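You operate a simulated robot arm through the tools that you are given. There is no shell and no other tool. Be economical: measure what you need, move in short steps, check, and stop when the job is done.

The job below is to be done with a simulated robot arm. You get a single attempt, and the scene is never put back.

Task
Move the pressed slat mould to the rack and load the rail mould in its place.
Fine: park the block first; both are hot, up to 120 degrees: black handles only; then the block that the chart names. The motor stays on.

The check looks at the end state, three seconds after you hand in, the way a careful person would. Anything else that was tipped, shoved, dropped, spilled or broken makes it a failure.

Robot
A 7-joint arm with a two-finger parallel gripper, fixed in place. Base frame: the origin is at the foot of the arm, x ahead of it, y to its left, z up. Units: m, degrees, N and s.
Its first joint turns from -166.0 to 166.0 degrees. Payload 4.4 kg.
The tool frame sits at the grasp point between the pads (the TCP): z along the fingers, y along the line on which they close. The tips reach 0.023 m beyond it. The gripper opens to 0.094 m. The fingers are 0.038 m wide and 0.01 m thick; the gripper's body (0.054 by 0.096 m) begins 0.039 m behind the TCP.
Orientation is that of the tool frame in the base frame, as [roll, pitch, yaw] about the fixed x, y, z axes, in that order (R = Rz(yaw) Ry(pitch) Rx(roll)). With the fingers straight down and closing along the base's y, the tool's x points along the base's -x, its y along +y and its z along -z.

Tools
- The arm moves only by the tool arm_command. Its argument "commands" is text: rows parted by semicolons, each of 7 numbers parted by spaces: the turn, a rotation vector about the tool's x, y, z in degrees, then the shift along the tool's x, y, z in mm, then the gripper command, from -1 (fully open) to 1 (shut), values between in proportion. In form: rx ry rz tx ty tz claw; .... A call has 1 to 12 rows; each row shifts and turns the commanded pose from where the row before left it, along the tool's axes as they then stand. Each row takes 0.2 s and may step no farther than 0.05 m and 8.6 degrees from the row before; otherwise, or with a gripper value out of range, the whole call is refused. Where a pose cannot be reached the arm comes as near as it can. A force on the tool above 40 N (or 10 N above the force at the start of the call, whichever is more), or a blocked arm, ends the call early, and 0.2 s more pass. Each finger travels about 0.072 m/s and halts on what it meets, pressing with about 43 N; the grip force reading is that of the motor and also rises with nothing between the fingers. The clock runs only during rows and for 0.2 s after the last one: add rows that do not move to give the fingers time. The reply holds the time, the measured pose of the TCP, the force on the tool along the base axes, the opening and the grip force, in the units named above and with some noise.
- Cameras (640 x 400 px; columns grow to the right, rows downward): "scene" is fixed at [0.3946, -0.5011, 1.5648]; the picture's right is [0.51, -0.86, 0.00], its down [-0.61, -0.36, -0.70] and it looks along [0.60, 0.36, -0.71] (base axes); focal length 369 px, centre (320, 200). "wrist" rides on the gripper at [-0.039, 0, -0.044] in the tool frame; the picture's right is [0.00, -1.00, 0.00], its down [0.97, 0.00, -0.24] and it looks along [0.24, 0.00, 0.97] (tool axes); focal length 218 px, centre (320, 200). There is no depth. A picture from a camera that has moved, and an enlarged one, comes with that camera's place and axes in the base frame and with its lens. The place of the scene camera against the robot may be out by one fixed shift of up to 0.012 m in any direction.
- get_image(camera): a new picture of that camera. The clock stands still meanwhile.
- zoom(camera, box): a new picture of the part [left, top, right, bottom] of that camera's present view, enlarged. The clock stands still meanwhile.
- finish_job(): hands the job in; it is judged then, once.

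Go step by step. Nothing tells you positions but the pictures and the camera data: compare them with the known pose of the tool, close in by small moves and look again before you grip or let go. The budget is 120 turns and 76 pictures, counting those below and the enlarged ones. Unless the task says otherwise, let go and move clear before handing in, and close with one line.

The tools are called by a JSON object that holds its "api" and its "payload". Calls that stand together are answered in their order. arm_command: Moves the arm, as the interface text tells. Its arguments: {"type":"object","properties":{"commands":{"type":"string"}},"required":["commands"]} The other tools are called the same way: get_image (camera) takes a picture; zoom (camera, box) takes an enlarged picture of a part of a camera's view; finish_job () hands the job in.

At the start:

```text
clock: 0.0
position: [0.8712, 0.0614, 1.1667]
tcp_rot: [-180.0, 0.0, 179.9]
wrist_force: [1.0, -0.6, -1.1]
finger_gap: 0.094
grip_force: 0.2
```

scene: 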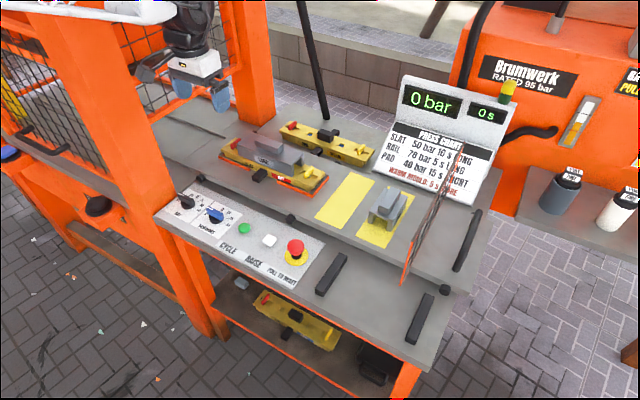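
wrist: 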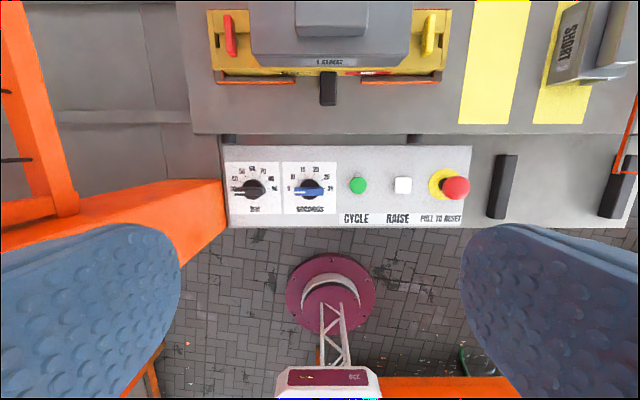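

I see a press bench with a mould under a block marked LONG, a second mould behind it, yellow parking spots and a chart. I'll look closer before moving.

{"api": "zoom", "payload": {"camera": "scene", "box": [200, 100, 440, 250]}}

{"api": "zoom", "payload": {"camera": "scene", "box": [370, 70, 530, 210]}}

{"api": "zoom", "payload": {"camera": "scene", "box": [150, 170, 450, 390]}}

{"api": "zoom", "payload": {"camera": "wrist", "box": [180, 0, 640, 230]}}

```text
2.67 times, centred on (320, 175) of scene
camera zoom: at [0.3946, -0.5011, 1.5648], right [0.51, -0.86, 0.0], down [-0.61, -0.36, -0.7], along [0.6, 0.36, -0.71], focal length 984 px, centre (320, 267)
```

zoom: 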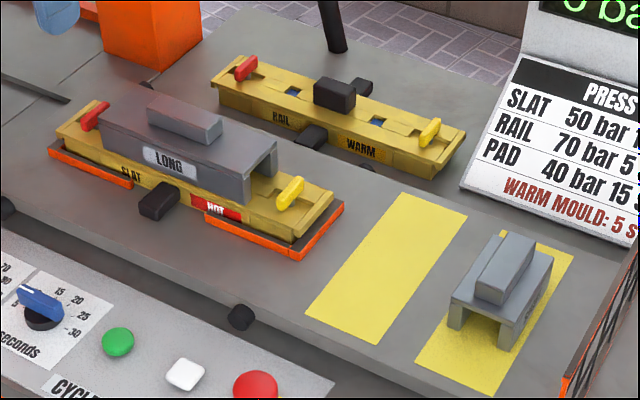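

```text
2.86 times, centred on (450, 140) of scene
camera zoom: at [0.3946, -0.5011, 1.5648], right [0.51, -0.86, 0.0], down [-0.61, -0.36, -0.7], along [0.6, 0.36, -0.71], focal length 1054 px, centre (-51, 371)
```

zoom: 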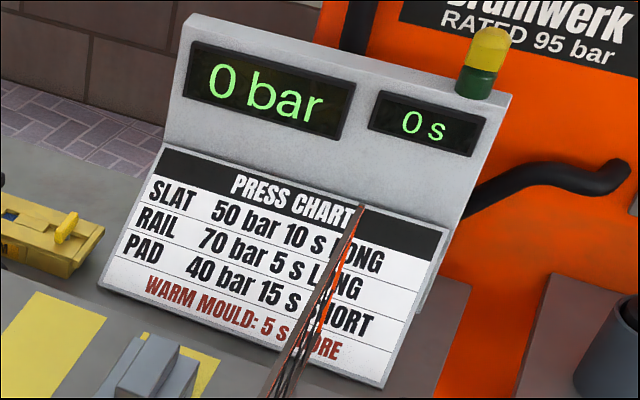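

```text
1.82 times, centred on (300, 280) of scene
camera zoom: at [0.3946, -0.5011, 1.5648], right [0.51, -0.86, 0.0], down [-0.61, -0.36, -0.7], along [0.6, 0.36, -0.71], focal length 671 px, centre (356, 54)
```

zoom: 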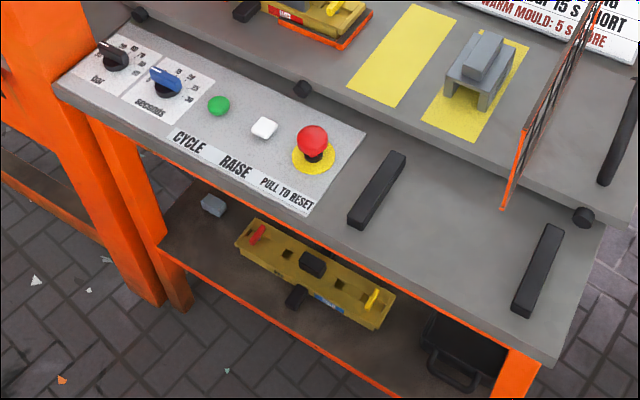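

```text
1.39 times, centred on (410, 115) of wrist
camera zoom: at [0.91, 0.0622, 1.2099], right [0.0, -1.0, 0.0], down [-0.97, 0.0, 0.24], along [-0.24, 0.0, -0.97], focal length 304 px, centre (195, 318)
```

zoom: 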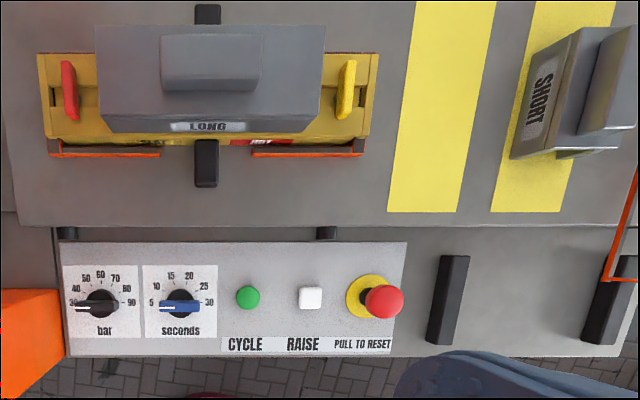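

The bench top seems nearer z≈0.8 than 0.325, and the chart gives RAIL the LONG block. I'll shift the wrist camera forward to see the moulds and triangulate.

{"api": "arm_command", "payload": {"commands": "0 0 0 -40 0 0 -1;0 0 0 -40 0 0 -1;0 0 0 -40 0 0 -1;0 0 0 0 0 0 -1"}}

{"api": "get_image", "payload": {"camera": "wrist"}}

{"api": "get_image", "payload": {"camera": "scene"}}

```text
clock: 1.0
position: [0.9918, 0.0604, 1.1682]
tcp_rot: [179.9, -0.1, 179.9]
wrist_force: [-0.6, 0.1, 0.2]
finger_gap: 0.0941
grip_force: 0.1
```

```text
69 pictures are left
camera wrist: at [1.0303, 0.0617, 1.2107], right [0.0, -1.0, 0.0], down [-0.97, 0.0, 0.24], along [-0.24, 0.0, -0.97], focal length 218 px, centre (320, 200)
```

wrist: 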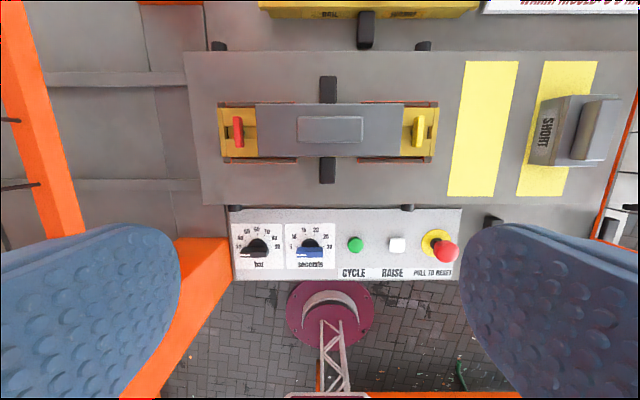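

```text
68 pictures are left
```

scene: 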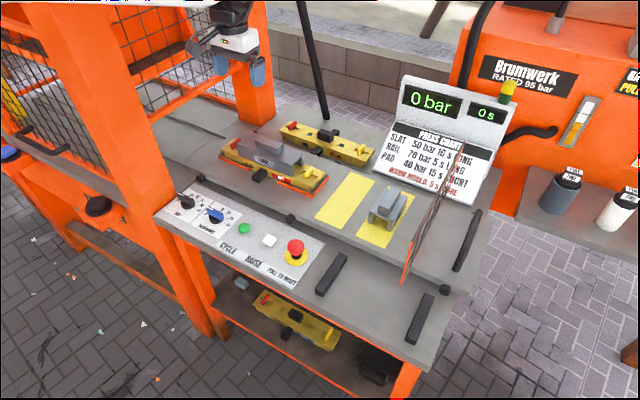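

The block's ridge is near (1.05, 0.05, 0.92) and the rail mould lies farther back, around x≈1.2. I'll test reach at height and get a view of it.

{"api": "arm_command", "payload": {"commands": "0 0 0 -45 0 0 -1;0 0 0 -45 0 0 -1;0 0 0 -45 0 0 -1;0 0 0 -45 0 0 -1;0 0 0 -45 0 0 -1;0 0 0 0 0 0 -1"}}

{"api": "get_image", "payload": {"camera": "wrist"}}

```text
clock: 2.4
position: [1.2177, 0.0624, 1.1686]
tcp_rot: [180.0, 0.1, 179.9]
wrist_force: [0.4, -0.2, -0.5]
finger_gap: 0.094
grip_force: 0.1
```

```text
67 pictures are left
camera wrist: at [1.2566, 0.0617, 1.2115], right [0.0, -1.0, 0.0], down [-0.97, 0.0, 0.24], along [-0.24, 0.0, -0.97], focal length 218 px, centre (320, 200)
```

wrist: 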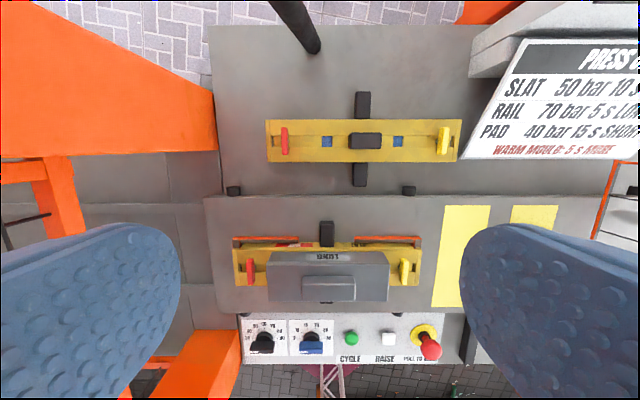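

Reach is fine. I'll zoom in on both moulds for detail.

{"api": "zoom", "payload": {"camera": "wrist", "box": [220, 80, 480, 210]}}

{"api": "zoom", "payload": {"camera": "wrist", "box": [210, 190, 470, 370]}}

{"api": "zoom", "payload": {"camera": "scene", "box": [200, 110, 400, 220]}}

```text
2.46 times, centred on (350, 145) of wrist
camera zoom: at [1.2566, 0.0617, 1.2115], right [0.0, -1.0, 0.0], down [-0.97, 0.0, 0.24], along [-0.24, 0.0, -0.97], focal length 537 px, centre (246, 335)
```

zoom: 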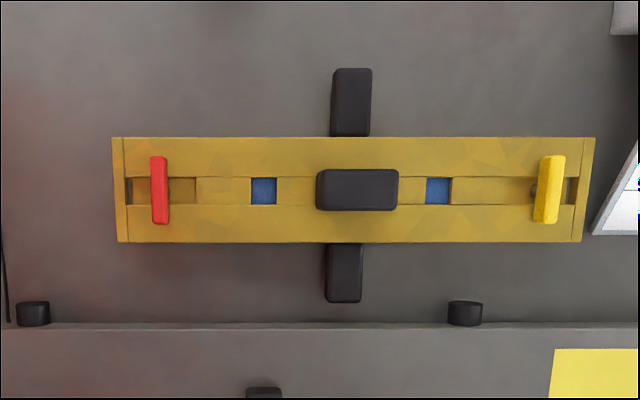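

```text
2.22 times, centred on (340, 280) of wrist
camera zoom: at [1.2566, 0.0617, 1.2115], right [0.0, -1.0, 0.0], down [-0.97, 0.0, 0.24], along [-0.24, 0.0, -0.97], focal length 485 px, centre (276, 22)
```

zoom: 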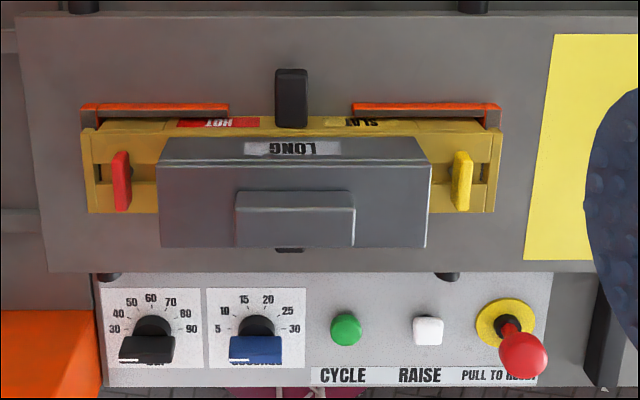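

```text
3.20 times, centred on (300, 165) of scene
camera zoom: at [0.3946, -0.5011, 1.5648], right [0.51, -0.86, 0.0], down [-0.61, -0.36, -0.7], along [0.6, 0.36, -0.71], focal length 1180 px, centre (384, 312)
```

zoom: 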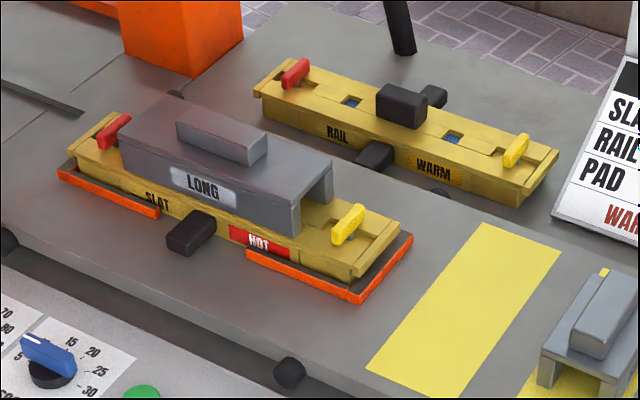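

The two black bars at the front right, around x≈0.84 and y≈-0.27 and -0.49, look like the rack. I'll move over there, staying high, to check it and the mesh screen.

{"api": "arm_command", "payload": {"commands": "0 0 0 45 0 0 -1;0 0 0 45 0 0 -1;0 0 0 45 0 0 -1;0 0 0 45 0 0 -1;0 0 0 45 -45 0 -1;0 0 0 45 -45 0 -1;0 0 0 0 -45 0 -1;0 0 0 0 -45 0 -1;0 0 0 0 -45 0 -1;0 0 0 0 -45 0 -1;0 0 0 0 -45 0 -1;0 0 0 0 0 0 -1"}}

{"api": "get_image", "payload": {"camera": "wrist"}}

{"api": "zoom", "payload": {"camera": "scene", "box": [300, 150, 540, 350]}}

```text
refused: row 5 steps farther than a row can; nothing moved
```

```text
63 pictures are left
camera wrist: at [1.2566, 0.0617, 1.2115], right [0.0, -1.0, 0.0], down [-0.97, 0.0, 0.24], along [-0.24, 0.0, -0.97], focal length 218 px, centre (320, 200)
```

wrist: 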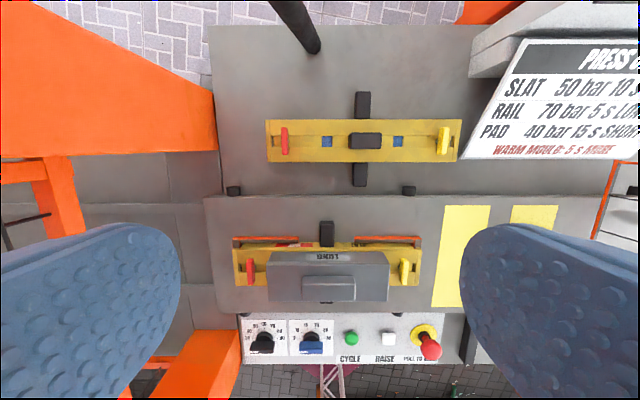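

```text
2.00 times, centred on (420, 250) of scene
camera zoom: at [0.3946, -0.5011, 1.5648], right [0.51, -0.86, 0.0], down [-0.61, -0.36, -0.7], along [0.6, 0.36, -0.71], focal length 738 px, centre (120, 100)
```

zoom: 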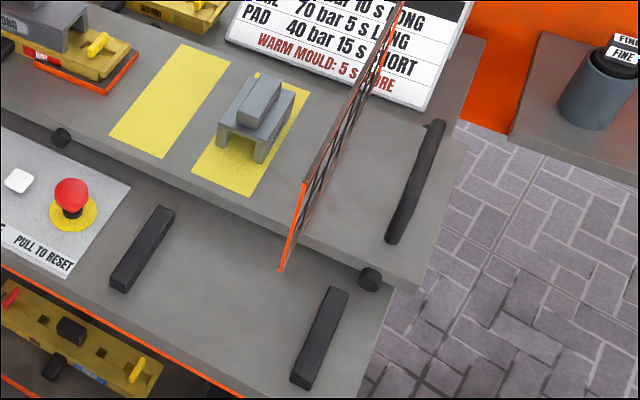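

The bars do look like the rack, centred about (0.83, -0.38), with the screen's front edge just behind at y≈-0.42. First comes the block: I'll hover above it and turn the tool 90° so it closes across the ridge.

{"api": "arm_command", "payload": {"commands": "0 0 0 45 0 0 -1;0 0 0 45 0 0 -1;0 0 0 45 0 0 -1;0 0 0 32 -13 0 -1;0 0 -8.5 0 0 0 -1;0 0 -8.5 0 0 0 -1;0 0 -8.5 0 0 0 -1;0 0 -8.5 0 0 0 -1;0 0 -8.5 0 0 0 -1;0 0 -8.5 0 0 0 -1;0 0 -8.5 0 0 0 -1;0 0 -8.5 0 0 0 -1"}}

{"api": "arm_command", "payload": {"commands": "0 0 -8.5 0 0 0 -1;0 0 -8.5 0 0 0 -1;0 0 -4.9 0 0 0 -1;0 0 0 0 0 50 -1;0 0 0 0 0 0 -1"}}

{"api": "get_image", "payload": {"camera": "wrist"}}

```text
clock: 5.0
position: [1.049, 0.0492, 1.1679]
tcp_rot: [-179.9, 0.0, -111.9]
wrist_force: [0.7, 0.4, 1.0]
finger_gap: 0.0942
grip_force: 0.0
```

```text
clock: 6.2
position: [1.0491, 0.0496, 1.1161]
tcp_rot: [-180.0, 0.0, -90.1]
wrist_force: [0.2, -0.2, 0.5]
finger_gap: 0.094
grip_force: 0.0
```

```text
61 pictures are left
camera wrist: at [1.0494, 0.0876, 1.1587], right [1.0, 0.0, 0.0], down [0.0, -0.97, 0.24], along [0.0, -0.24, -0.97], focal length 218 px, centre (320, 200)
```

wrist: 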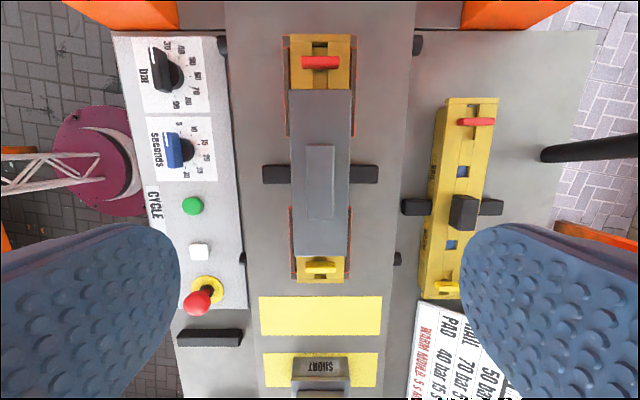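

The tool is centred over the ridge at about (1.050, 0.049). I'll go down a bit and look to fix the heights.

{"api": "arm_command", "payload": {"commands": "0 0 0 0 0 40 -1;0 0 0 0 0 40 -1;0 0 0 0 0 26 -1;0 0 0 0 0 0 -1"}}

{"api": "get_image", "payload": {"camera": "wrist"}}

{"api": "zoom", "payload": {"camera": "scene", "box": [200, 100, 400, 220]}}

```text
clock: 7.2
position: [1.05, 0.0491, 1.0107]
tcp_rot: [-179.8, 0.0, -90.2]
wrist_force: [-0.4, 0.3, -0.2]
finger_gap: 0.0938
grip_force: 0.0
```

```text
60 pictures are left
camera wrist: at [1.0496, 0.0875, 1.0537], right [1.0, 0.0, 0.0], down [0.0, -0.97, 0.24], along [0.0, -0.24, -0.97], focal length 218 px, centre (320, 200)
```

wrist: 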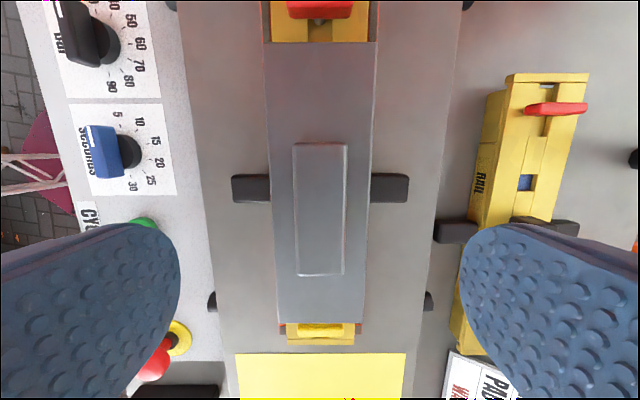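

```text
3.20 times, centred on (300, 160) of scene
camera zoom: at [0.3946, -0.5011, 1.5648], right [0.51, -0.86, 0.0], down [-0.61, -0.36, -0.7], along [0.6, 0.36, -0.71], focal length 1180 px, centre (384, 328)
```

zoom: 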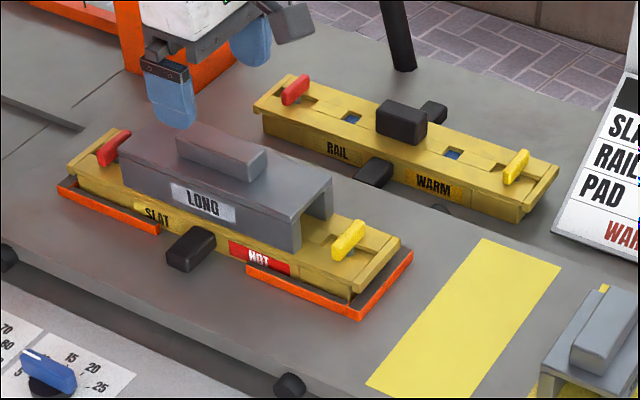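

The ridge top is at z≈0.93, and the ridge is 0.08 long and 0.03 wide. I'll descend to about z=0.933 and check the side view before gripping.

{"api": "arm_command", "payload": {"commands": "0 0 0 0 0 30 -1;0 0 0 0 0 30 -1;0 0 0 0 0 16 -1;0 0 0 0 0 0 -1"}}

{"api": "zoom", "payload": {"camera": "scene", "box": [220, 110, 340, 200]}}

{"api": "get_image", "payload": {"camera": "wrist"}}

```text
clock: 8.2
position: [1.0491, 0.0487, 0.9345]
tcp_rot: [180.0, 0.0, -90.2]
wrist_force: [0.2, -0.4, 0.2]
finger_gap: 0.094
grip_force: 0.0
```

```text
4.44 times, centred on (280, 155) of scene
camera zoom: at [0.3946, -0.5011, 1.5648], right [0.51, -0.86, 0.0], down [-0.61, -0.36, -0.7], along [0.6, 0.36, -0.71], focal length 1640 px, centre (498, 400)
```

zoom: 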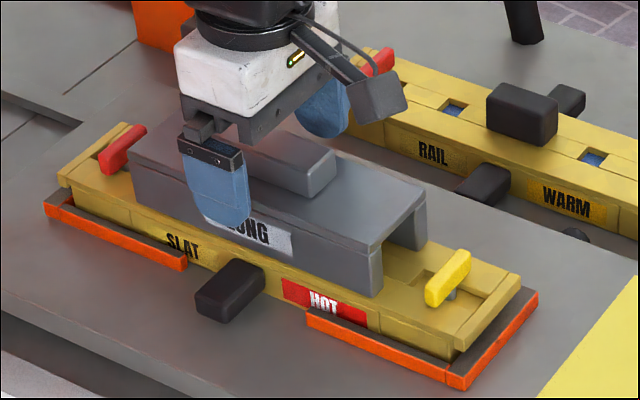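

```text
57 pictures are left
camera wrist: at [1.0487, 0.0869, 0.9773], right [1.0, 0.0, 0.0], down [0.0, -0.97, 0.24], along [0.0, -0.24, -0.97], focal length 218 px, centre (320, 200)
```

wrist: 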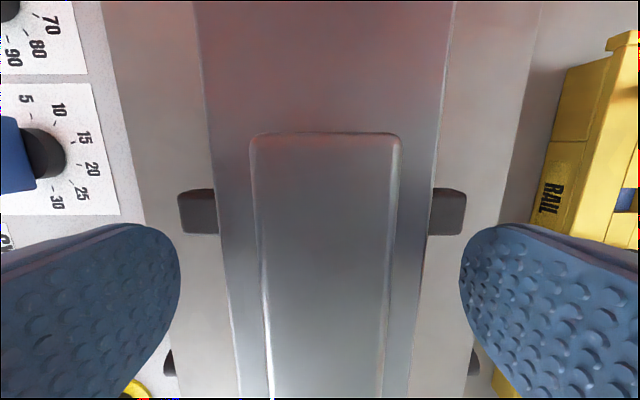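

By scaling, the block's top is at z≈0.916 and the ridge top at ≈0.935, so my tips are slightly low. I'll rise 7 mm and close gently, watching the force.

{"api": "arm_command", "payload": {"commands": "0 0 0 0 0 -7 -1;0 0 0 0 0 0 -0.3;0 0 0 0 0 0 0;0 0 0 0 0 0 0.2;0 0 0 0 0 0 0.2"}}

{"api": "zoom", "payload": {"camera": "scene", "box": [220, 110, 340, 200]}}

```text
clock: 9.4
position: [1.0485, 0.0489, 0.9425]
tcp_rot: [-179.9, 0.1, -90.2]
wrist_force: [0.5, 0.7, -0.4]
finger_gap: 0.0375
grip_force: 0.0
```

```text
4.44 times, centred on (280, 155) of scene
camera zoom: at [0.3946, -0.5011, 1.5648], right [0.51, -0.86, 0.0], down [-0.61, -0.36, -0.7], along [0.6, 0.36, -0.71], focal length 1640 px, centre (498, 400)
```

zoom: 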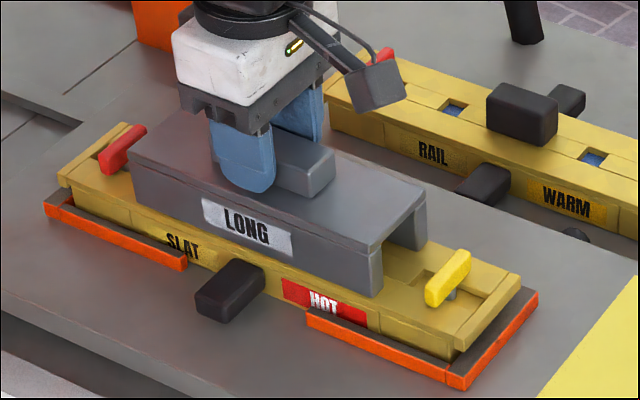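

The fingers sit beside the ridge just above the block. I'll close and lift a few millimetres to test.

{"api": "arm_command", "payload": {"commands": "0 0 0 0 0 2 0.2;0 0 0 0 0 0 0.5;0 0 0 0 0 0 1;0 0 0 0 0 0 1;0 0 0 0 0 0 1"}}

{"api": "arm_command", "payload": {"commands": "0 0 0 0 0 -5 1;0 0 0 0 0 -10 1;0 0 0 0 0 -15 1;0 0 0 0 0 0 1"}}

{"api": "zoom", "payload": {"camera": "scene", "box": [200, 80, 360, 200]}}

```text
clock: 10.6
position: [1.0486, 0.0489, 0.9406]
tcp_rot: [-179.9, 0.0, -90.2]
wrist_force: [-3.2, 0.1, 2.6]
finger_gap: 0.0299
grip_force: 43.4
```

```text
clock: 11.6
position: [1.049, 0.0501, 0.9701]
tcp_rot: [179.9, 0.0, -90.2]
wrist_force: [-0.1, -0.3, -6.6]
finger_gap: 0.0297
grip_force: 43.5
```

```text
3.33 times, centred on (280, 140) of scene
camera zoom: at [0.3946, -0.5011, 1.5648], right [0.51, -0.86, 0.0], down [-0.61, -0.36, -0.7], along [0.6, 0.36, -0.71], focal length 1230 px, centre (453, 400)
```

zoom: 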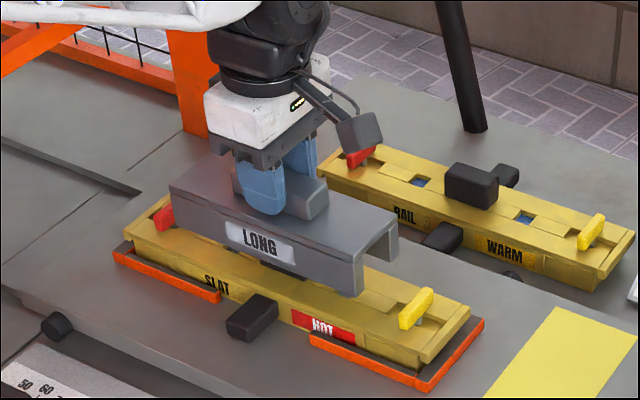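

The block is held and came up freely; its seated TCP was (1.0486, 0.0489, 0.9406). I'll lift, carry it to the empty yellow strip at about (1.05, -0.20), and turn it to lie along the strip like the SHORT one.

{"api": "arm_command", "payload": {"commands": "0 0 0 0 0 -40 1;0 0 0 0 0 -40 1;0 0 0 0 0 -30 1;0 0 0 45 0 0 1;0 0 0 45 0 0 1;0 0 0 45 0 0 1;0 0 0 45 0 0 1;0 0 0 45 0 0 1;0 0 0 25 0 0 1;0 0 0 0 0 0 1"}}

{"api": "arm_command", "payload": {"commands": "0 0 8.2 0 0 0 1;0 0 8.2 0 0 0 1;0 0 8.2 0 0 0 1;0 0 8.2 0 0 0 1;0 0 8.2 0 0 0 1;0 0 8.2 0 0 0 1;0 0 8.2 0 0 0 1;0 0 8.2 0 0 0 1;0 0 8.2 0 0 0 1;0 0 8.2 0 0 0 1;0 0 8 0 0 0 1;0 0 0 0 0 0 1"}}

{"api": "get_image", "payload": {"camera": "wrist"}}

{"api": "get_image", "payload": {"camera": "scene"}}

```text
clock: 13.8
position: [1.0484, -0.2007, 1.0806]
tcp_rot: [-180.0, 0.0, -90.2]
wrist_force: [1.1, 0.1, -6.1]
finger_gap: 0.0297
grip_force: 43.0
```

```text
clock: 16.4
position: [1.0477, -0.2012, 1.0815]
tcp_rot: [180.0, 0.0, 179.8]
wrist_force: [-0.1, 0.0, -7.8]
finger_gap: 0.03
grip_force: 43.1
```

```text
54 pictures are left
camera wrist: at [1.0873, -0.2016, 1.123], right [0.0, -1.0, 0.0], down [-0.97, 0.0, 0.24], along [-0.24, 0.0, -0.97], focal length 218 px, centre (320, 200)
```

wrist: 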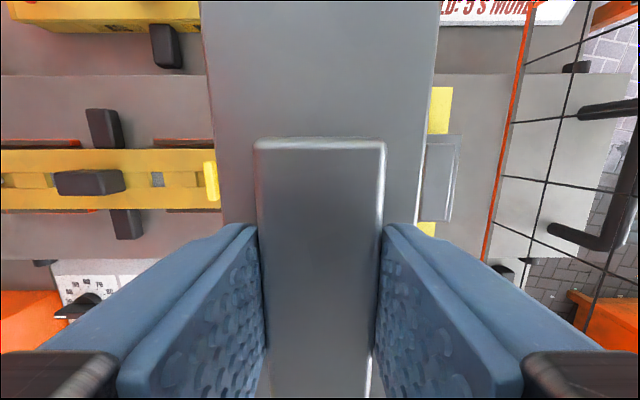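

```text
53 pictures are left
```

scene: 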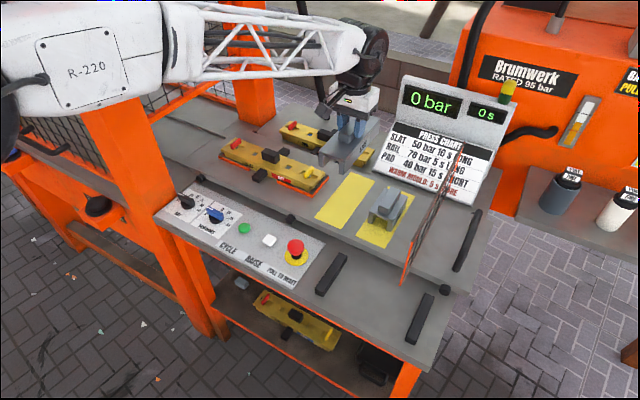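

The block hangs over the strip. I'll lower to z≈0.96 and check from the side.

{"api": "arm_command", "payload": {"commands": "0 0 0 0 0 40 1;0 0 0 0 0 40 1;0 0 0 0 0 35 1;0 0 0 0 0 0 1"}}

{"api": "zoom", "payload": {"camera": "scene", "box": [290, 110, 450, 260]}}

```text
clock: 17.4
position: [1.0491, -0.1991, 0.9634]
tcp_rot: [-179.9, 0.0, 179.8]
wrist_force: [0.0, 0.0, -6.9]
finger_gap: 0.0298
grip_force: 43.2
```

```text
2.67 times, centred on (370, 185) of scene
camera zoom: at [0.3946, -0.5011, 1.5648], right [0.51, -0.86, 0.0], down [-0.61, -0.36, -0.7], along [0.6, 0.36, -0.71], focal length 984 px, centre (187, 240)
```

zoom: 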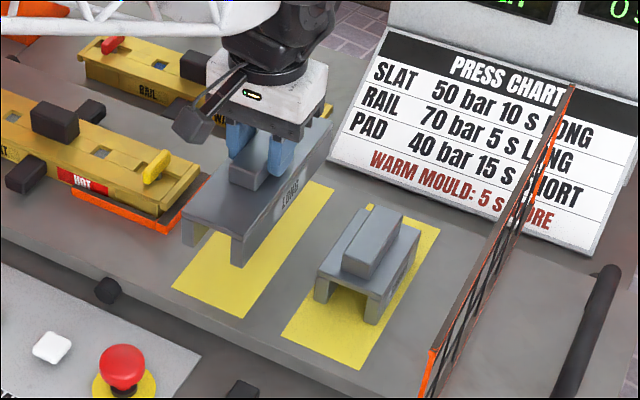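

The block is aligned over the strip. I'll lower it in small steps until the weight is taken.

{"api": "arm_command", "payload": {"commands": "0 0 0 0 0 8 1;0 0 0 0 0 6 1;0 0 0 0 0 4 1;0 0 0 0 0 4 1;0 0 0 0 0 3 1;0 0 0 0 0 0 1"}}

{"api": "zoom", "payload": {"camera": "scene", "box": [300, 130, 420, 240]}}

```text
clock: 18.8
position: [1.0497, -0.2006, 0.9409]
tcp_rot: [-180.0, 0.1, 179.8]
wrist_force: [0.8, -0.5, -6.0]
finger_gap: 0.0301
grip_force: 43.2
```

```text
3.64 times, centred on (360, 185) of scene
camera zoom: at [0.3946, -0.5011, 1.5648], right [0.51, -0.86, 0.0], down [-0.61, -0.36, -0.7], along [0.6, 0.36, -0.71], focal length 1341 px, centre (174, 254)
```

zoom: 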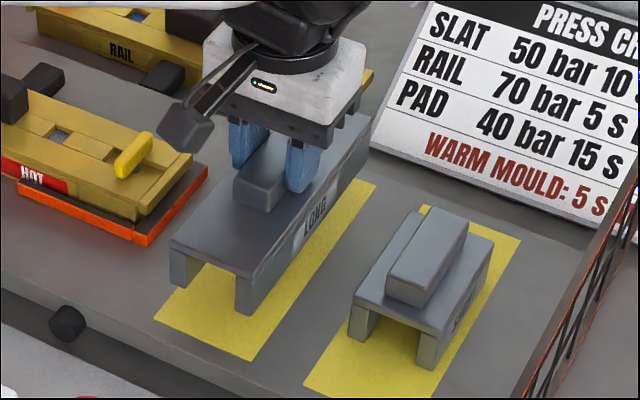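

Still clear by about 3 cm. I'll continue down, finely towards the end.

{"api": "arm_command", "payload": {"commands": "0 0 0 0 0 8 1;0 0 0 0 0 7 1;0 0 0 0 0 5 1;0 0 0 0 0 3 1;0 0 0 0 0 0 1"}}

{"api": "zoom", "payload": {"camera": "scene", "box": [300, 130, 420, 240]}}

```text
clock: 20.0
position: [1.0491, -0.2007, 0.9174]
tcp_rot: [-180.0, 0.0, 179.7]
wrist_force: [0.0, -0.5, -7.5]
finger_gap: 0.03
grip_force: 43.4
```

```text
3.64 times, centred on (360, 185) of scene
camera zoom: at [0.3946, -0.5011, 1.5648], right [0.51, -0.86, 0.0], down [-0.61, -0.36, -0.7], along [0.6, 0.36, -0.71], focal length 1341 px, centre (174, 254)
```

zoom: 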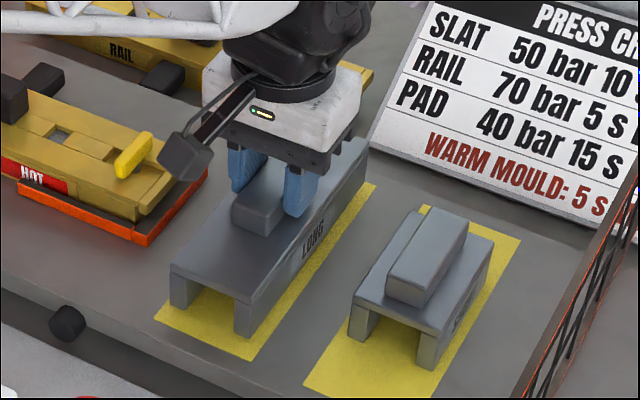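

{"api": "arm_command", "payload": {"commands": "0 0 0 0 0 3 1;0 0 0 0 0 3 1;0 0 0 0 0 2 1;0 0 0 0 0 0 1"}}

{"api": "arm_command", "payload": {"commands": "0 0 0 0 0 2 1;0 0 0 0 0 0 1"}}

```text
clock: 21.0
position: [1.0496, -0.1992, 0.9098]
tcp_rot: [179.9, 0.0, 179.7]
wrist_force: [0.5, -0.7, -6.4]
finger_gap: 0.0299
grip_force: 42.4
```

```text
clock: 21.6
position: [1.0483, -0.2012, 0.9091]
tcp_rot: [-179.9, 0.0, 179.9]
wrist_force: [-4.4, 1.8, 6.6]
finger_gap: 0.0298
grip_force: 42.6
```

The force has reversed, so the block is standing on the strip (TCP z≈0.909). I'll release, go straight up and look.

{"api": "arm_command", "payload": {"commands": "0 0 0 0 0 0 0.4;0 0 0 0 0 0 0;0 0 0 0 0 0 -0.4;0 0 0 0 0 -10 -0.4;0 0 0 0 0 -40 -0.6;0 0 0 0 0 -45 -1;0 0 0 0 0 -45 -1;0 0 0 0 0 0 -1"}}

{"api": "zoom", "payload": {"camera": "scene", "box": [220, 120, 440, 250]}}

```text
clock: 23.4
position: [1.0487, -0.2015, 1.0496]
tcp_rot: [179.9, 0.1, 179.8]
wrist_force: [-0.2, -1.0, -0.3]
finger_gap: 0.0938
grip_force: 0.1
```

```text
2.91 times, centred on (330, 185) of scene
camera zoom: at [0.3946, -0.5011, 1.5648], right [0.51, -0.86, 0.0], down [-0.61, -0.36, -0.7], along [0.6, 0.36, -0.71], focal length 1073 px, centre (291, 244)
```

zoom: 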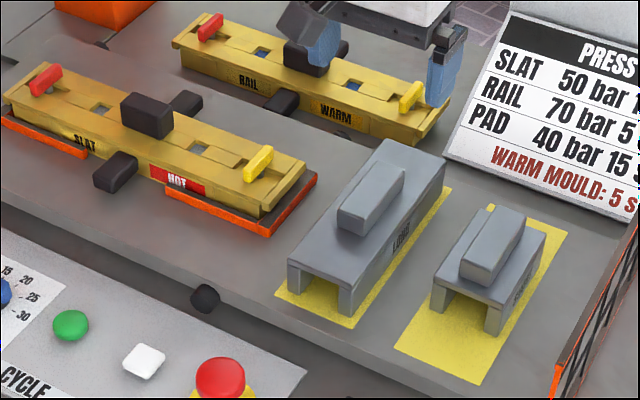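

The block is parked cleanly. Next I'll hover above the slat mould and look at its black centre handle.

{"api": "arm_command", "payload": {"commands": "0 0 0 0 45 0 -1;0 0 0 0 45 0 -1;0 0 0 0 45 0 -1;0 0 0 0 45 0 -1;0 0 0 0 45 0 -1;0 0 0 0 25 0 -1;0 0 0 0 0 0 -1"}}

{"api": "get_image", "payload": {"camera": "wrist"}}

{"api": "arm_command", "payload": {"commands": "0 0 0 0 0 40 -1;0 0 0 0 0 30 -1;0 0 0 0 0 0 -1"}}

{"api": "get_image", "payload": {"camera": "wrist"}}

```text
clock: 25.0
position: [1.0502, 0.0493, 1.048]
tcp_rot: [179.9, 0.1, 179.9]
wrist_force: [0.4, 0.0, -0.4]
finger_gap: 0.094
grip_force: 0.0
```

```text
48 pictures are left
camera wrist: at [1.0884, 0.0488, 1.0903], right [0.0, -1.0, 0.0], down [-0.97, 0.0, 0.24], along [-0.24, 0.0, -0.97], focal length 218 px, centre (320, 200)
```

wrist: 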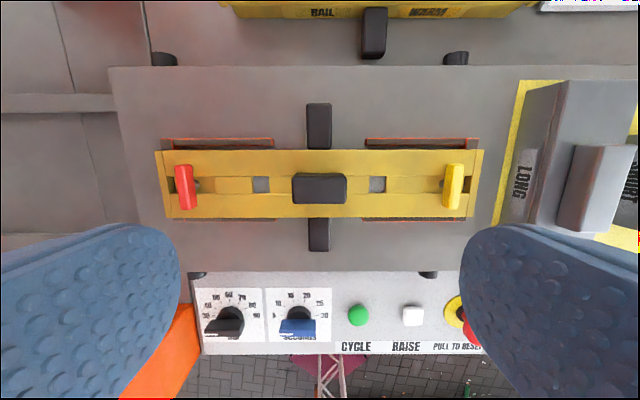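

```text
clock: 25.8
position: [1.0496, 0.0493, 0.9772]
tcp_rot: [-180.0, 0.1, 179.9]
wrist_force: [0.2, -0.7, -0.7]
finger_gap: 0.0941
grip_force: 0.1
```

```text
47 pictures are left
camera wrist: at [1.0884, 0.0485, 1.0202], right [0.0, -1.0, 0.0], down [-0.97, 0.0, 0.24], along [-0.24, 0.0, -0.97], focal length 218 px, centre (320, 200)
```

wrist: 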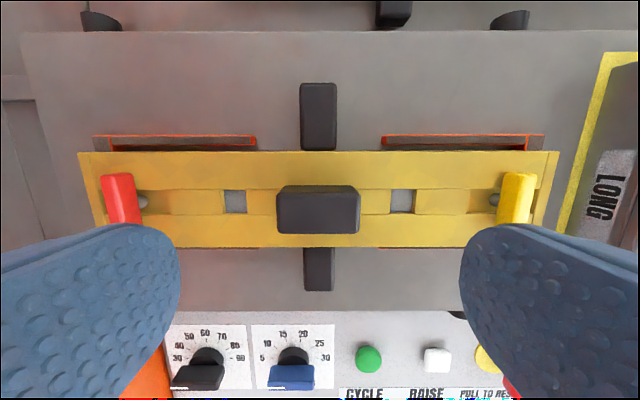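

The slat's black centre handle is about 0.049 wide, with its top at z≈0.896 and the mould top at ≈0.868, centred under the tool. I'll go down to z≈0.899 and check clearance before gripping.

{"api": "arm_command", "payload": {"commands": "0 0 0 0 0 40 -1;0 0 0 0 0 25 -1;0 0 0 0 0 13 -1;0 0 0 0 0 0 -0.7;0 0 0 0 0 0 -0.3;0 0 0 0 0 0 -0.2"}}

{"api": "zoom", "payload": {"camera": "scene", "box": [210, 110, 340, 200]}}

{"api": "get_image", "payload": {"camera": "wrist"}}

```text
clock: 27.2
position: [1.0493, 0.0488, 0.8985]
tcp_rot: [180.0, 0.0, 179.8]
wrist_force: [-0.7, -0.3, 0.4]
finger_gap: 0.0567
grip_force: 0.0
```

```text
4.44 times, centred on (275, 155) of scene
camera zoom: at [0.3946, -0.5011, 1.5648], right [0.51, -0.86, 0.0], down [-0.61, -0.36, -0.7], along [0.6, 0.36, -0.71], focal length 1640 px, centre (520, 400)
```

zoom: 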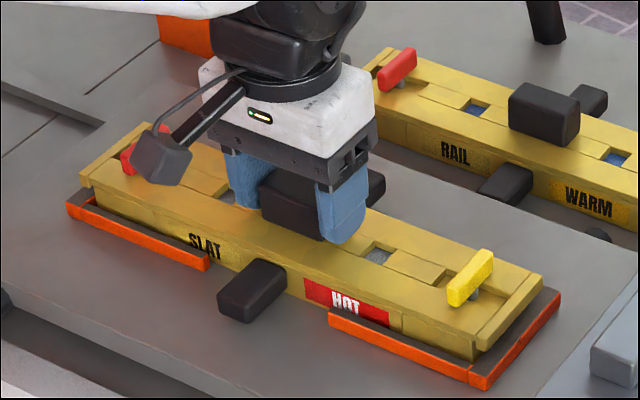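

```text
45 pictures are left
camera wrist: at [1.0881, 0.0485, 0.9416], right [0.0, -1.0, 0.0], down [-0.97, 0.0, 0.24], along [-0.24, 0.0, -0.97], focal length 218 px, centre (320, 200)
```

wrist: 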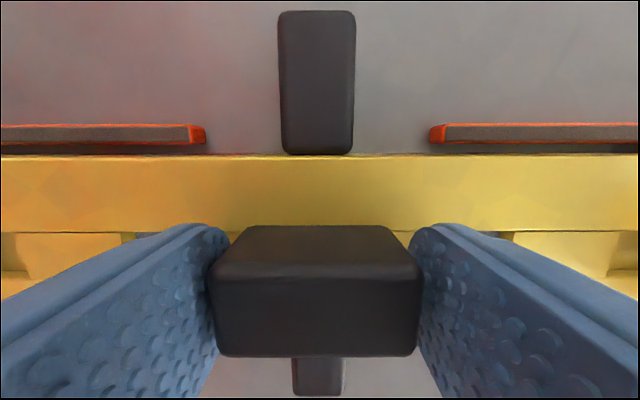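

The fingers straddle only the black handle. I'll close and lift a little.

{"api": "arm_command", "payload": {"commands": "0 0 0 0 0 0 0;0 0 0 0 0 0 1;0 0 0 0 0 0 1;0 0 0 0 0 0 1"}}

{"api": "arm_command", "payload": {"commands": "0 0 0 0 0 -5 1;0 0 0 0 0 -10 1;0 0 0 0 0 -15 1;0 0 0 0 0 0 1"}}

{"api": "zoom", "payload": {"camera": "scene", "box": [210, 100, 340, 200]}}

```text
clock: 28.2
position: [1.0498, 0.0484, 0.9]
tcp_rot: [180.0, 0.1, 179.7]
wrist_force: [0.3, -0.3, 0.5]
finger_gap: 0.0497
grip_force: 43.3
```

```text
clock: 29.2
position: [1.0485, 0.0488, 0.9293]
tcp_rot: [-179.9, 0.0, 179.8]
wrist_force: [0.3, -0.8, -10.5]
finger_gap: 0.0498
grip_force: 42.5
```

```text
4.00 times, centred on (275, 150) of scene
camera zoom: at [0.3946, -0.5011, 1.5648], right [0.51, -0.86, 0.0], down [-0.61, -0.36, -0.7], along [0.6, 0.36, -0.71], focal length 1476 px, centre (500, 400)
```

zoom: 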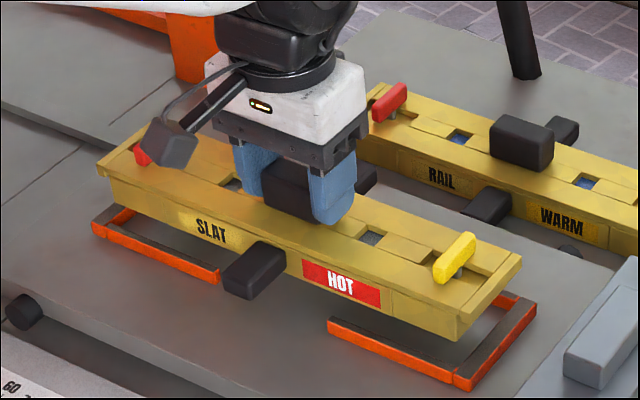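

The slat came out freely (about 1 kg); its seated TCP was (1.0495, 0.0487, 0.899). I'll carry it high towards the rack, y first to stay clear of the orange post.

{"api": "arm_command", "payload": {"commands": "0 0 0 0 0 -45 1;0 0 0 0 0 -45 1;0 0 0 0 0 -45 1;0 0 0 0 0 -35 1;0 0 0 0 -45 0 1;0 0 0 0 -45 0 1;0 0 0 0 -45 0 1;0 0 0 0 -45 0 1;0 0 0 0 -45 0 1;0 0 0 0 0 0 1"}}

{"api": "arm_command", "payload": {"commands": "0 0 0 45 0 0 1;0 0 0 45 0 0 1;0 0 0 40 -25 0 1;0 0 0 40 -25 0 1;0 0 0 40 -25 0 1;0 0 0 24 -35 0 1;0 0 0 0 -45 0 1;0 0 0 0 -45 0 1;0 0 0 0 0 0 1"}}

{"api": "get_image", "payload": {"camera": "scene"}}

{"api": "get_image", "payload": {"camera": "wrist"}}

```text
clock: 31.4
position: [1.0485, -0.1763, 1.0995]
tcp_rot: [-180.0, 0.0, 179.8]
wrist_force: [0.5, -0.2, -10.1]
finger_gap: 0.0496
grip_force: 43.0
```

```text
clock: 33.4
position: [0.8152, -0.3745, 1.0993]
tcp_rot: [180.0, 0.0, 179.8]
wrist_force: [-0.3, -0.1, -9.9]
finger_gap: 0.0497
grip_force: 42.9
```

```text
43 pictures are left
```

scene: 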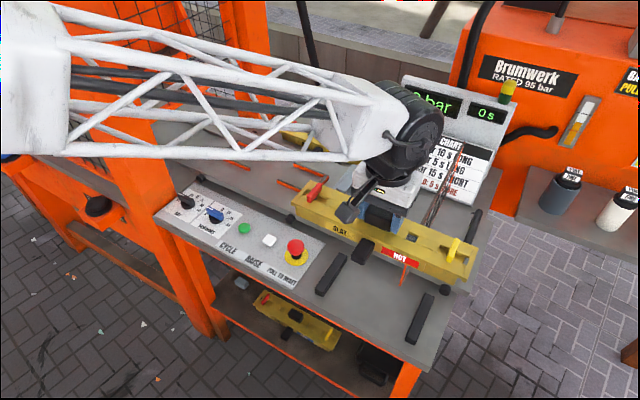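

```text
42 pictures are left
camera wrist: at [0.8537, -0.3754, 1.142], right [0.0, -1.0, 0.0], down [-0.97, 0.0, 0.24], along [-0.24, 0.0, -0.97], focal length 218 px, centre (320, 200)
```

wrist: 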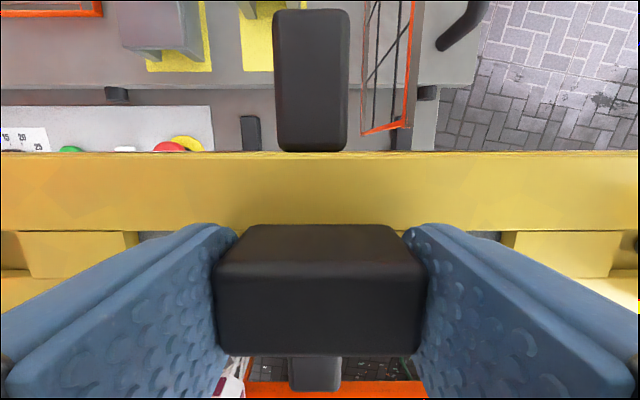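

I'm over the rack, with the screen's front edge at about (0.87, -0.435), behind the mould's edge by around 2 cm. I'll lower to z≈0.93 and check again.

{"api": "arm_command", "payload": {"commands": "0 0 0 0 -5 40 1;0 0 0 0 0 40 1;0 0 0 0 0 40 1;0 0 0 0 0 40 1;0 0 0 0 0 0 1"}}

{"api": "zoom", "payload": {"camera": "scene", "box": [260, 170, 500, 350]}}

{"api": "get_image", "payload": {"camera": "wrist"}}

```text
clock: 34.6
position: [0.812, -0.3824, 0.9391]
tcp_rot: [180.0, 0.2, 179.8]
wrist_force: [-0.8, -0.3, -10.0]
finger_gap: 0.0498
grip_force: 42.9
```

```text
2.22 times, centred on (380, 260) of scene
camera zoom: at [0.3946, -0.5011, 1.5648], right [0.51, -0.86, 0.0], down [-0.61, -0.36, -0.7], along [0.6, 0.36, -0.71], focal length 820 px, centre (187, 67)
```

zoom: 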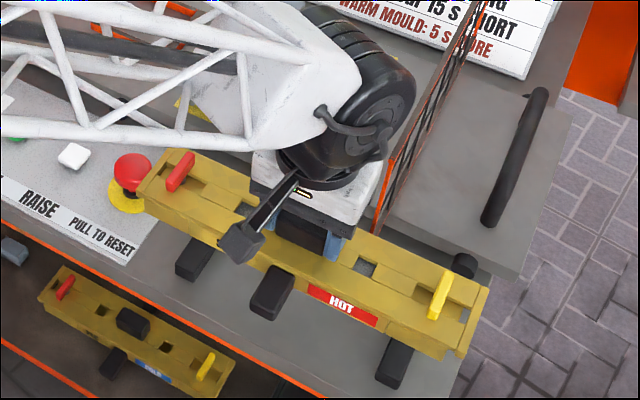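

```text
40 pictures are left
camera wrist: at [0.8519, -0.3815, 0.9812], right [0.0, -1.0, 0.0], down [-0.97, 0.0, 0.24], along [-0.24, 0.0, -0.97], focal length 218 px, centre (320, 200)
```

wrist: 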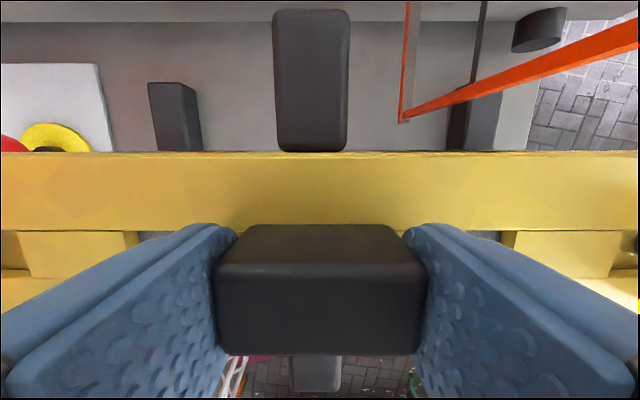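

There's clearance to the screen and both bars lie under the mould. I'll continue down slowly.

{"api": "arm_command", "payload": {"commands": "0 0 0 0 0 15 1;0 0 0 0 0 10 1;0 0 0 0 0 8 1;0 0 0 0 0 0 1"}}

{"api": "zoom", "payload": {"camera": "scene", "box": [280, 190, 480, 350]}}

```text
clock: 35.6
position: [0.8146, -0.3809, 0.905]
tcp_rot: [-179.9, 0.1, 179.9]
wrist_force: [-0.2, 0.3, -10.4]
finger_gap: 0.0499
grip_force: 42.8
```

```text
2.50 times, centred on (380, 270) of scene
camera zoom: at [0.3946, -0.5011, 1.5648], right [0.51, -0.86, 0.0], down [-0.61, -0.36, -0.7], along [0.6, 0.36, -0.71], focal length 922 px, centre (170, 25)
```

zoom: 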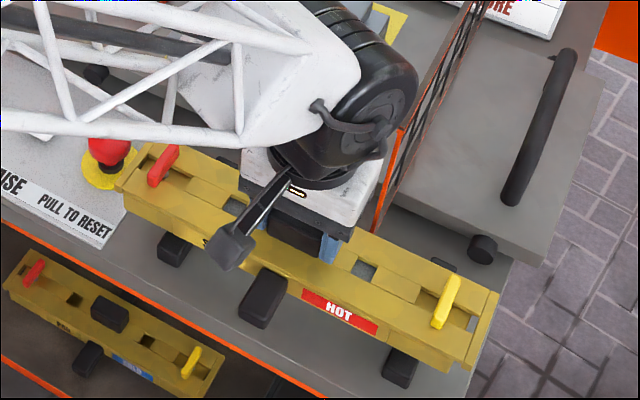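

{"api": "arm_command", "payload": {"commands": "0 0 0 0 0 5 1;0 0 0 0 0 4 1;0 0 0 0 0 4 1;0 0 0 0 0 3 1;0 0 0 0 0 0 1"}}

{"api": "zoom", "payload": {"camera": "scene", "box": [280, 190, 480, 350]}}

```text
clock: 36.8
position: [0.8141, -0.3808, 0.8908]
tcp_rot: [-179.9, -0.1, 179.7]
wrist_force: [-0.7, -0.1, -10.3]
finger_gap: 0.0502
grip_force: 43.2
```

```text
2.50 times, centred on (380, 270) of scene
camera zoom: at [0.3946, -0.5011, 1.5648], right [0.51, -0.86, 0.0], down [-0.61, -0.36, -0.7], along [0.6, 0.36, -0.71], focal length 922 px, centre (170, 25)
```

zoom: 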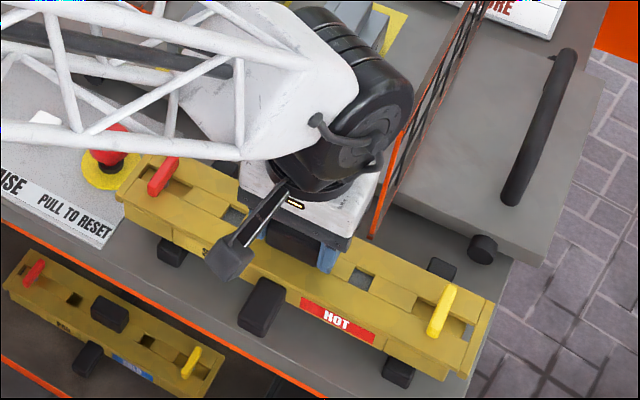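

{"api": "arm_command", "payload": {"commands": "0 0 0 0 0 3 1;0 0 0 0 0 3 1;0 0 0 0 0 0 1"}}

{"api": "arm_command", "payload": {"commands": "0 0 0 0 0 2 1;0 0 0 0 0 2 1;0 0 0 0 0 0 1"}}

```text
clock: 37.6
position: [0.8145, -0.3798, 0.8851]
tcp_rot: [-180.0, 0.0, 179.8]
wrist_force: [-0.4, -0.8, -10.8]
finger_gap: 0.0494
grip_force: 43.3
```

```text
clock: 38.4
position: [0.815, -0.3811, 0.881]
tcp_rot: [-179.9, 0.2, 179.8]
wrist_force: [1.3, 0.7, 2.1]
finger_gap: 0.0497
grip_force: 42.5
```

The bars have taken the weight at TCP z≈0.881, which matches bar tops near 0.82. I'll release slowly and retreat straight up.

{"api": "arm_command", "payload": {"commands": "0 0 0 0 0 0 0.1;0 0 0 0 0 0 -0.2;0 0 0 0 0 0 -0.4;0 0 0 0 0 -10 -0.4;0 0 0 0 0 -25 -0.4;0 0 0 0 0 -45 -0.4;0 0 0 0 0 -45 -1;0 0 0 0 0 -45 -1;0 0 0 0 0 -45 -1;0 0 0 0 0 0 -1"}}

{"api": "get_image", "payload": {"camera": "wrist"}}

{"api": "zoom", "payload": {"camera": "scene", "box": [260, 190, 500, 370]}}

```text
clock: 40.6
position: [0.8152, -0.3794, 1.0957]
tcp_rot: [-180.0, 0.0, 179.8]
wrist_force: [-1.0, 0.3, -0.9]
finger_gap: 0.0941
grip_force: 0.2
```

```text
37 pictures are left
camera wrist: at [0.8533, -0.3801, 1.1383], right [0.0, -1.0, 0.0], down [-0.97, 0.0, 0.24], along [-0.24, 0.0, -0.97], focal length 218 px, centre (320, 200)
```

wrist: 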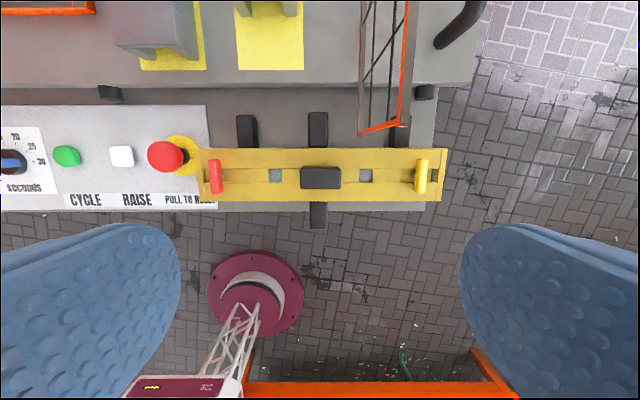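

```text
2.22 times, centred on (380, 280) of scene
camera zoom: at [0.3946, -0.5011, 1.5648], right [0.51, -0.86, 0.0], down [-0.61, -0.36, -0.7], along [0.6, 0.36, -0.71], focal length 820 px, centre (187, 22)
```

zoom: 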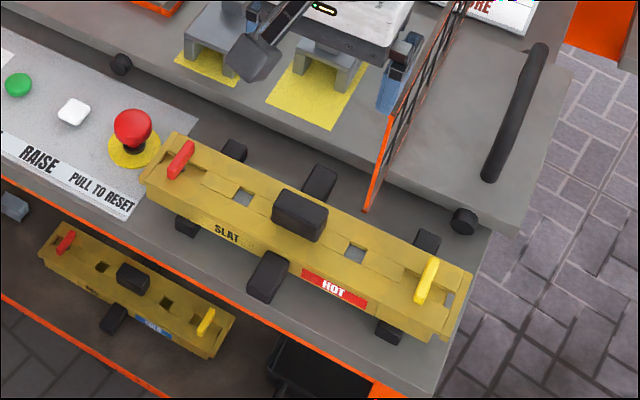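

The slat sits squarely across both rack bars. Next is the rail mould at about (1.26, -0.01); I'll travel there high.

{"api": "arm_command", "payload": {"commands": "0 0 0 0 0 -20 -1;0 0 0 -30 38 0 -1;0 0 0 -30 38 0 -1;0 0 0 -30 38 0 -1;0 0 0 -30 38 0 -1;0 0 0 -30 38 0 -1;0 0 0 -30 38 0 -1;0 0 0 -30 38 0 -1;0 0 0 -30 38 0 -1;0 0 0 -30 38 0 -1;0 0 0 -30 33 0 -1;0 0 0 0 0 0 -1"}}

{"api": "arm_command", "payload": {"commands": "0 0 0 -45 0 0 -1;0 0 0 -45 0 0 -1;0 0 0 -45 0 0 -1;0 0 0 -12 0 0 -1;0 0 0 0 0 30 -1;0 0 0 0 0 0 -1"}}

{"api": "get_image", "payload": {"camera": "wrist"}}

```text
clock: 43.2
position: [1.1159, -0.0067, 1.1173]
tcp_rot: [180.0, 0.0, 179.8]
wrist_force: [-0.1, 0.3, -0.3]
finger_gap: 0.0941
grip_force: 0.0
```

```text
clock: 44.6
position: [1.2634, -0.0061, 1.086]
tcp_rot: [-179.9, 0.2, 179.8]
wrist_force: [-0.3, -0.1, 0.4]
finger_gap: 0.094
grip_force: 0.0
```

```text
35 pictures are left
camera wrist: at [1.3012, -0.0068, 1.1286], right [0.0, -1.0, 0.0], down [-0.97, 0.0, 0.24], along [-0.24, 0.0, -0.97], focal length 218 px, centre (320, 200)
```

wrist: 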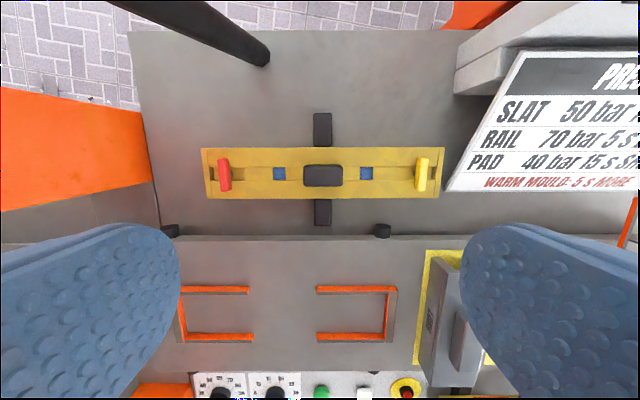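

The rail mould sits straight, centred at about (1.264, -0.011), with its handle top near z≈0.863. I'll descend for a closer check.

{"api": "arm_command", "payload": {"commands": "0 0 0 0 -5 45 -1;0 0 0 0 0 45 -1;0 0 0 0 0 40 -1;0 0 0 0 0 0 -1"}}

{"api": "get_image", "payload": {"camera": "wrist"}}

{"api": "zoom", "payload": {"camera": "scene", "box": [270, 90, 400, 180]}}

```text
clock: 45.6
position: [1.2622, -0.0123, 0.9546]
tcp_rot: [180.0, 0.0, 179.8]
wrist_force: [0.0, 0.1, -0.4]
finger_gap: 0.0939
grip_force: 0.0
```

```text
34 pictures are left
camera wrist: at [1.3009, -0.0132, 0.9976], right [0.0, -1.0, 0.0], down [-0.97, 0.0, 0.24], along [-0.24, 0.0, -0.97], focal length 218 px, centre (320, 200)
```

wrist: 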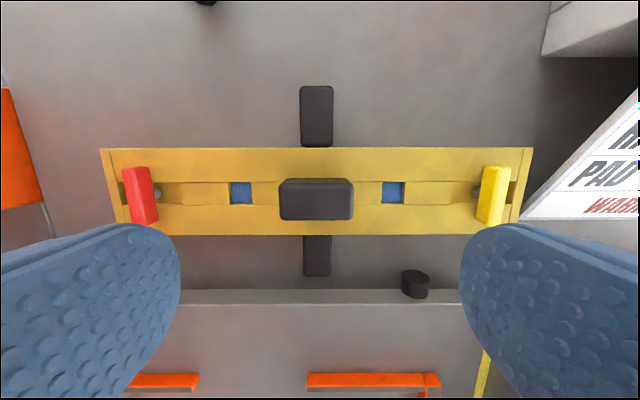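

```text
4.44 times, centred on (335, 135) of scene
camera zoom: at [0.3946, -0.5011, 1.5648], right [0.51, -0.86, 0.0], down [-0.61, -0.36, -0.7], along [0.6, 0.36, -0.71], focal length 1640 px, centre (253, 489)
```

zoom: 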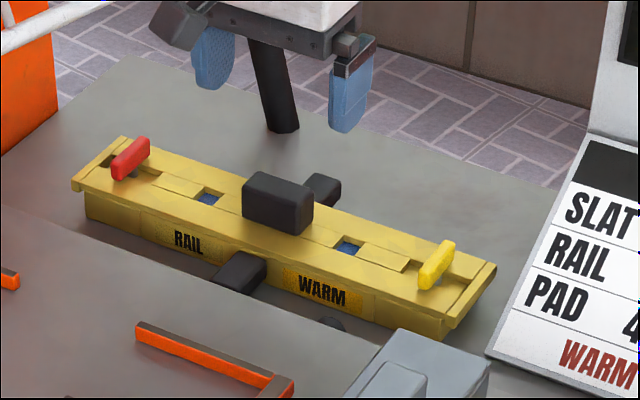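

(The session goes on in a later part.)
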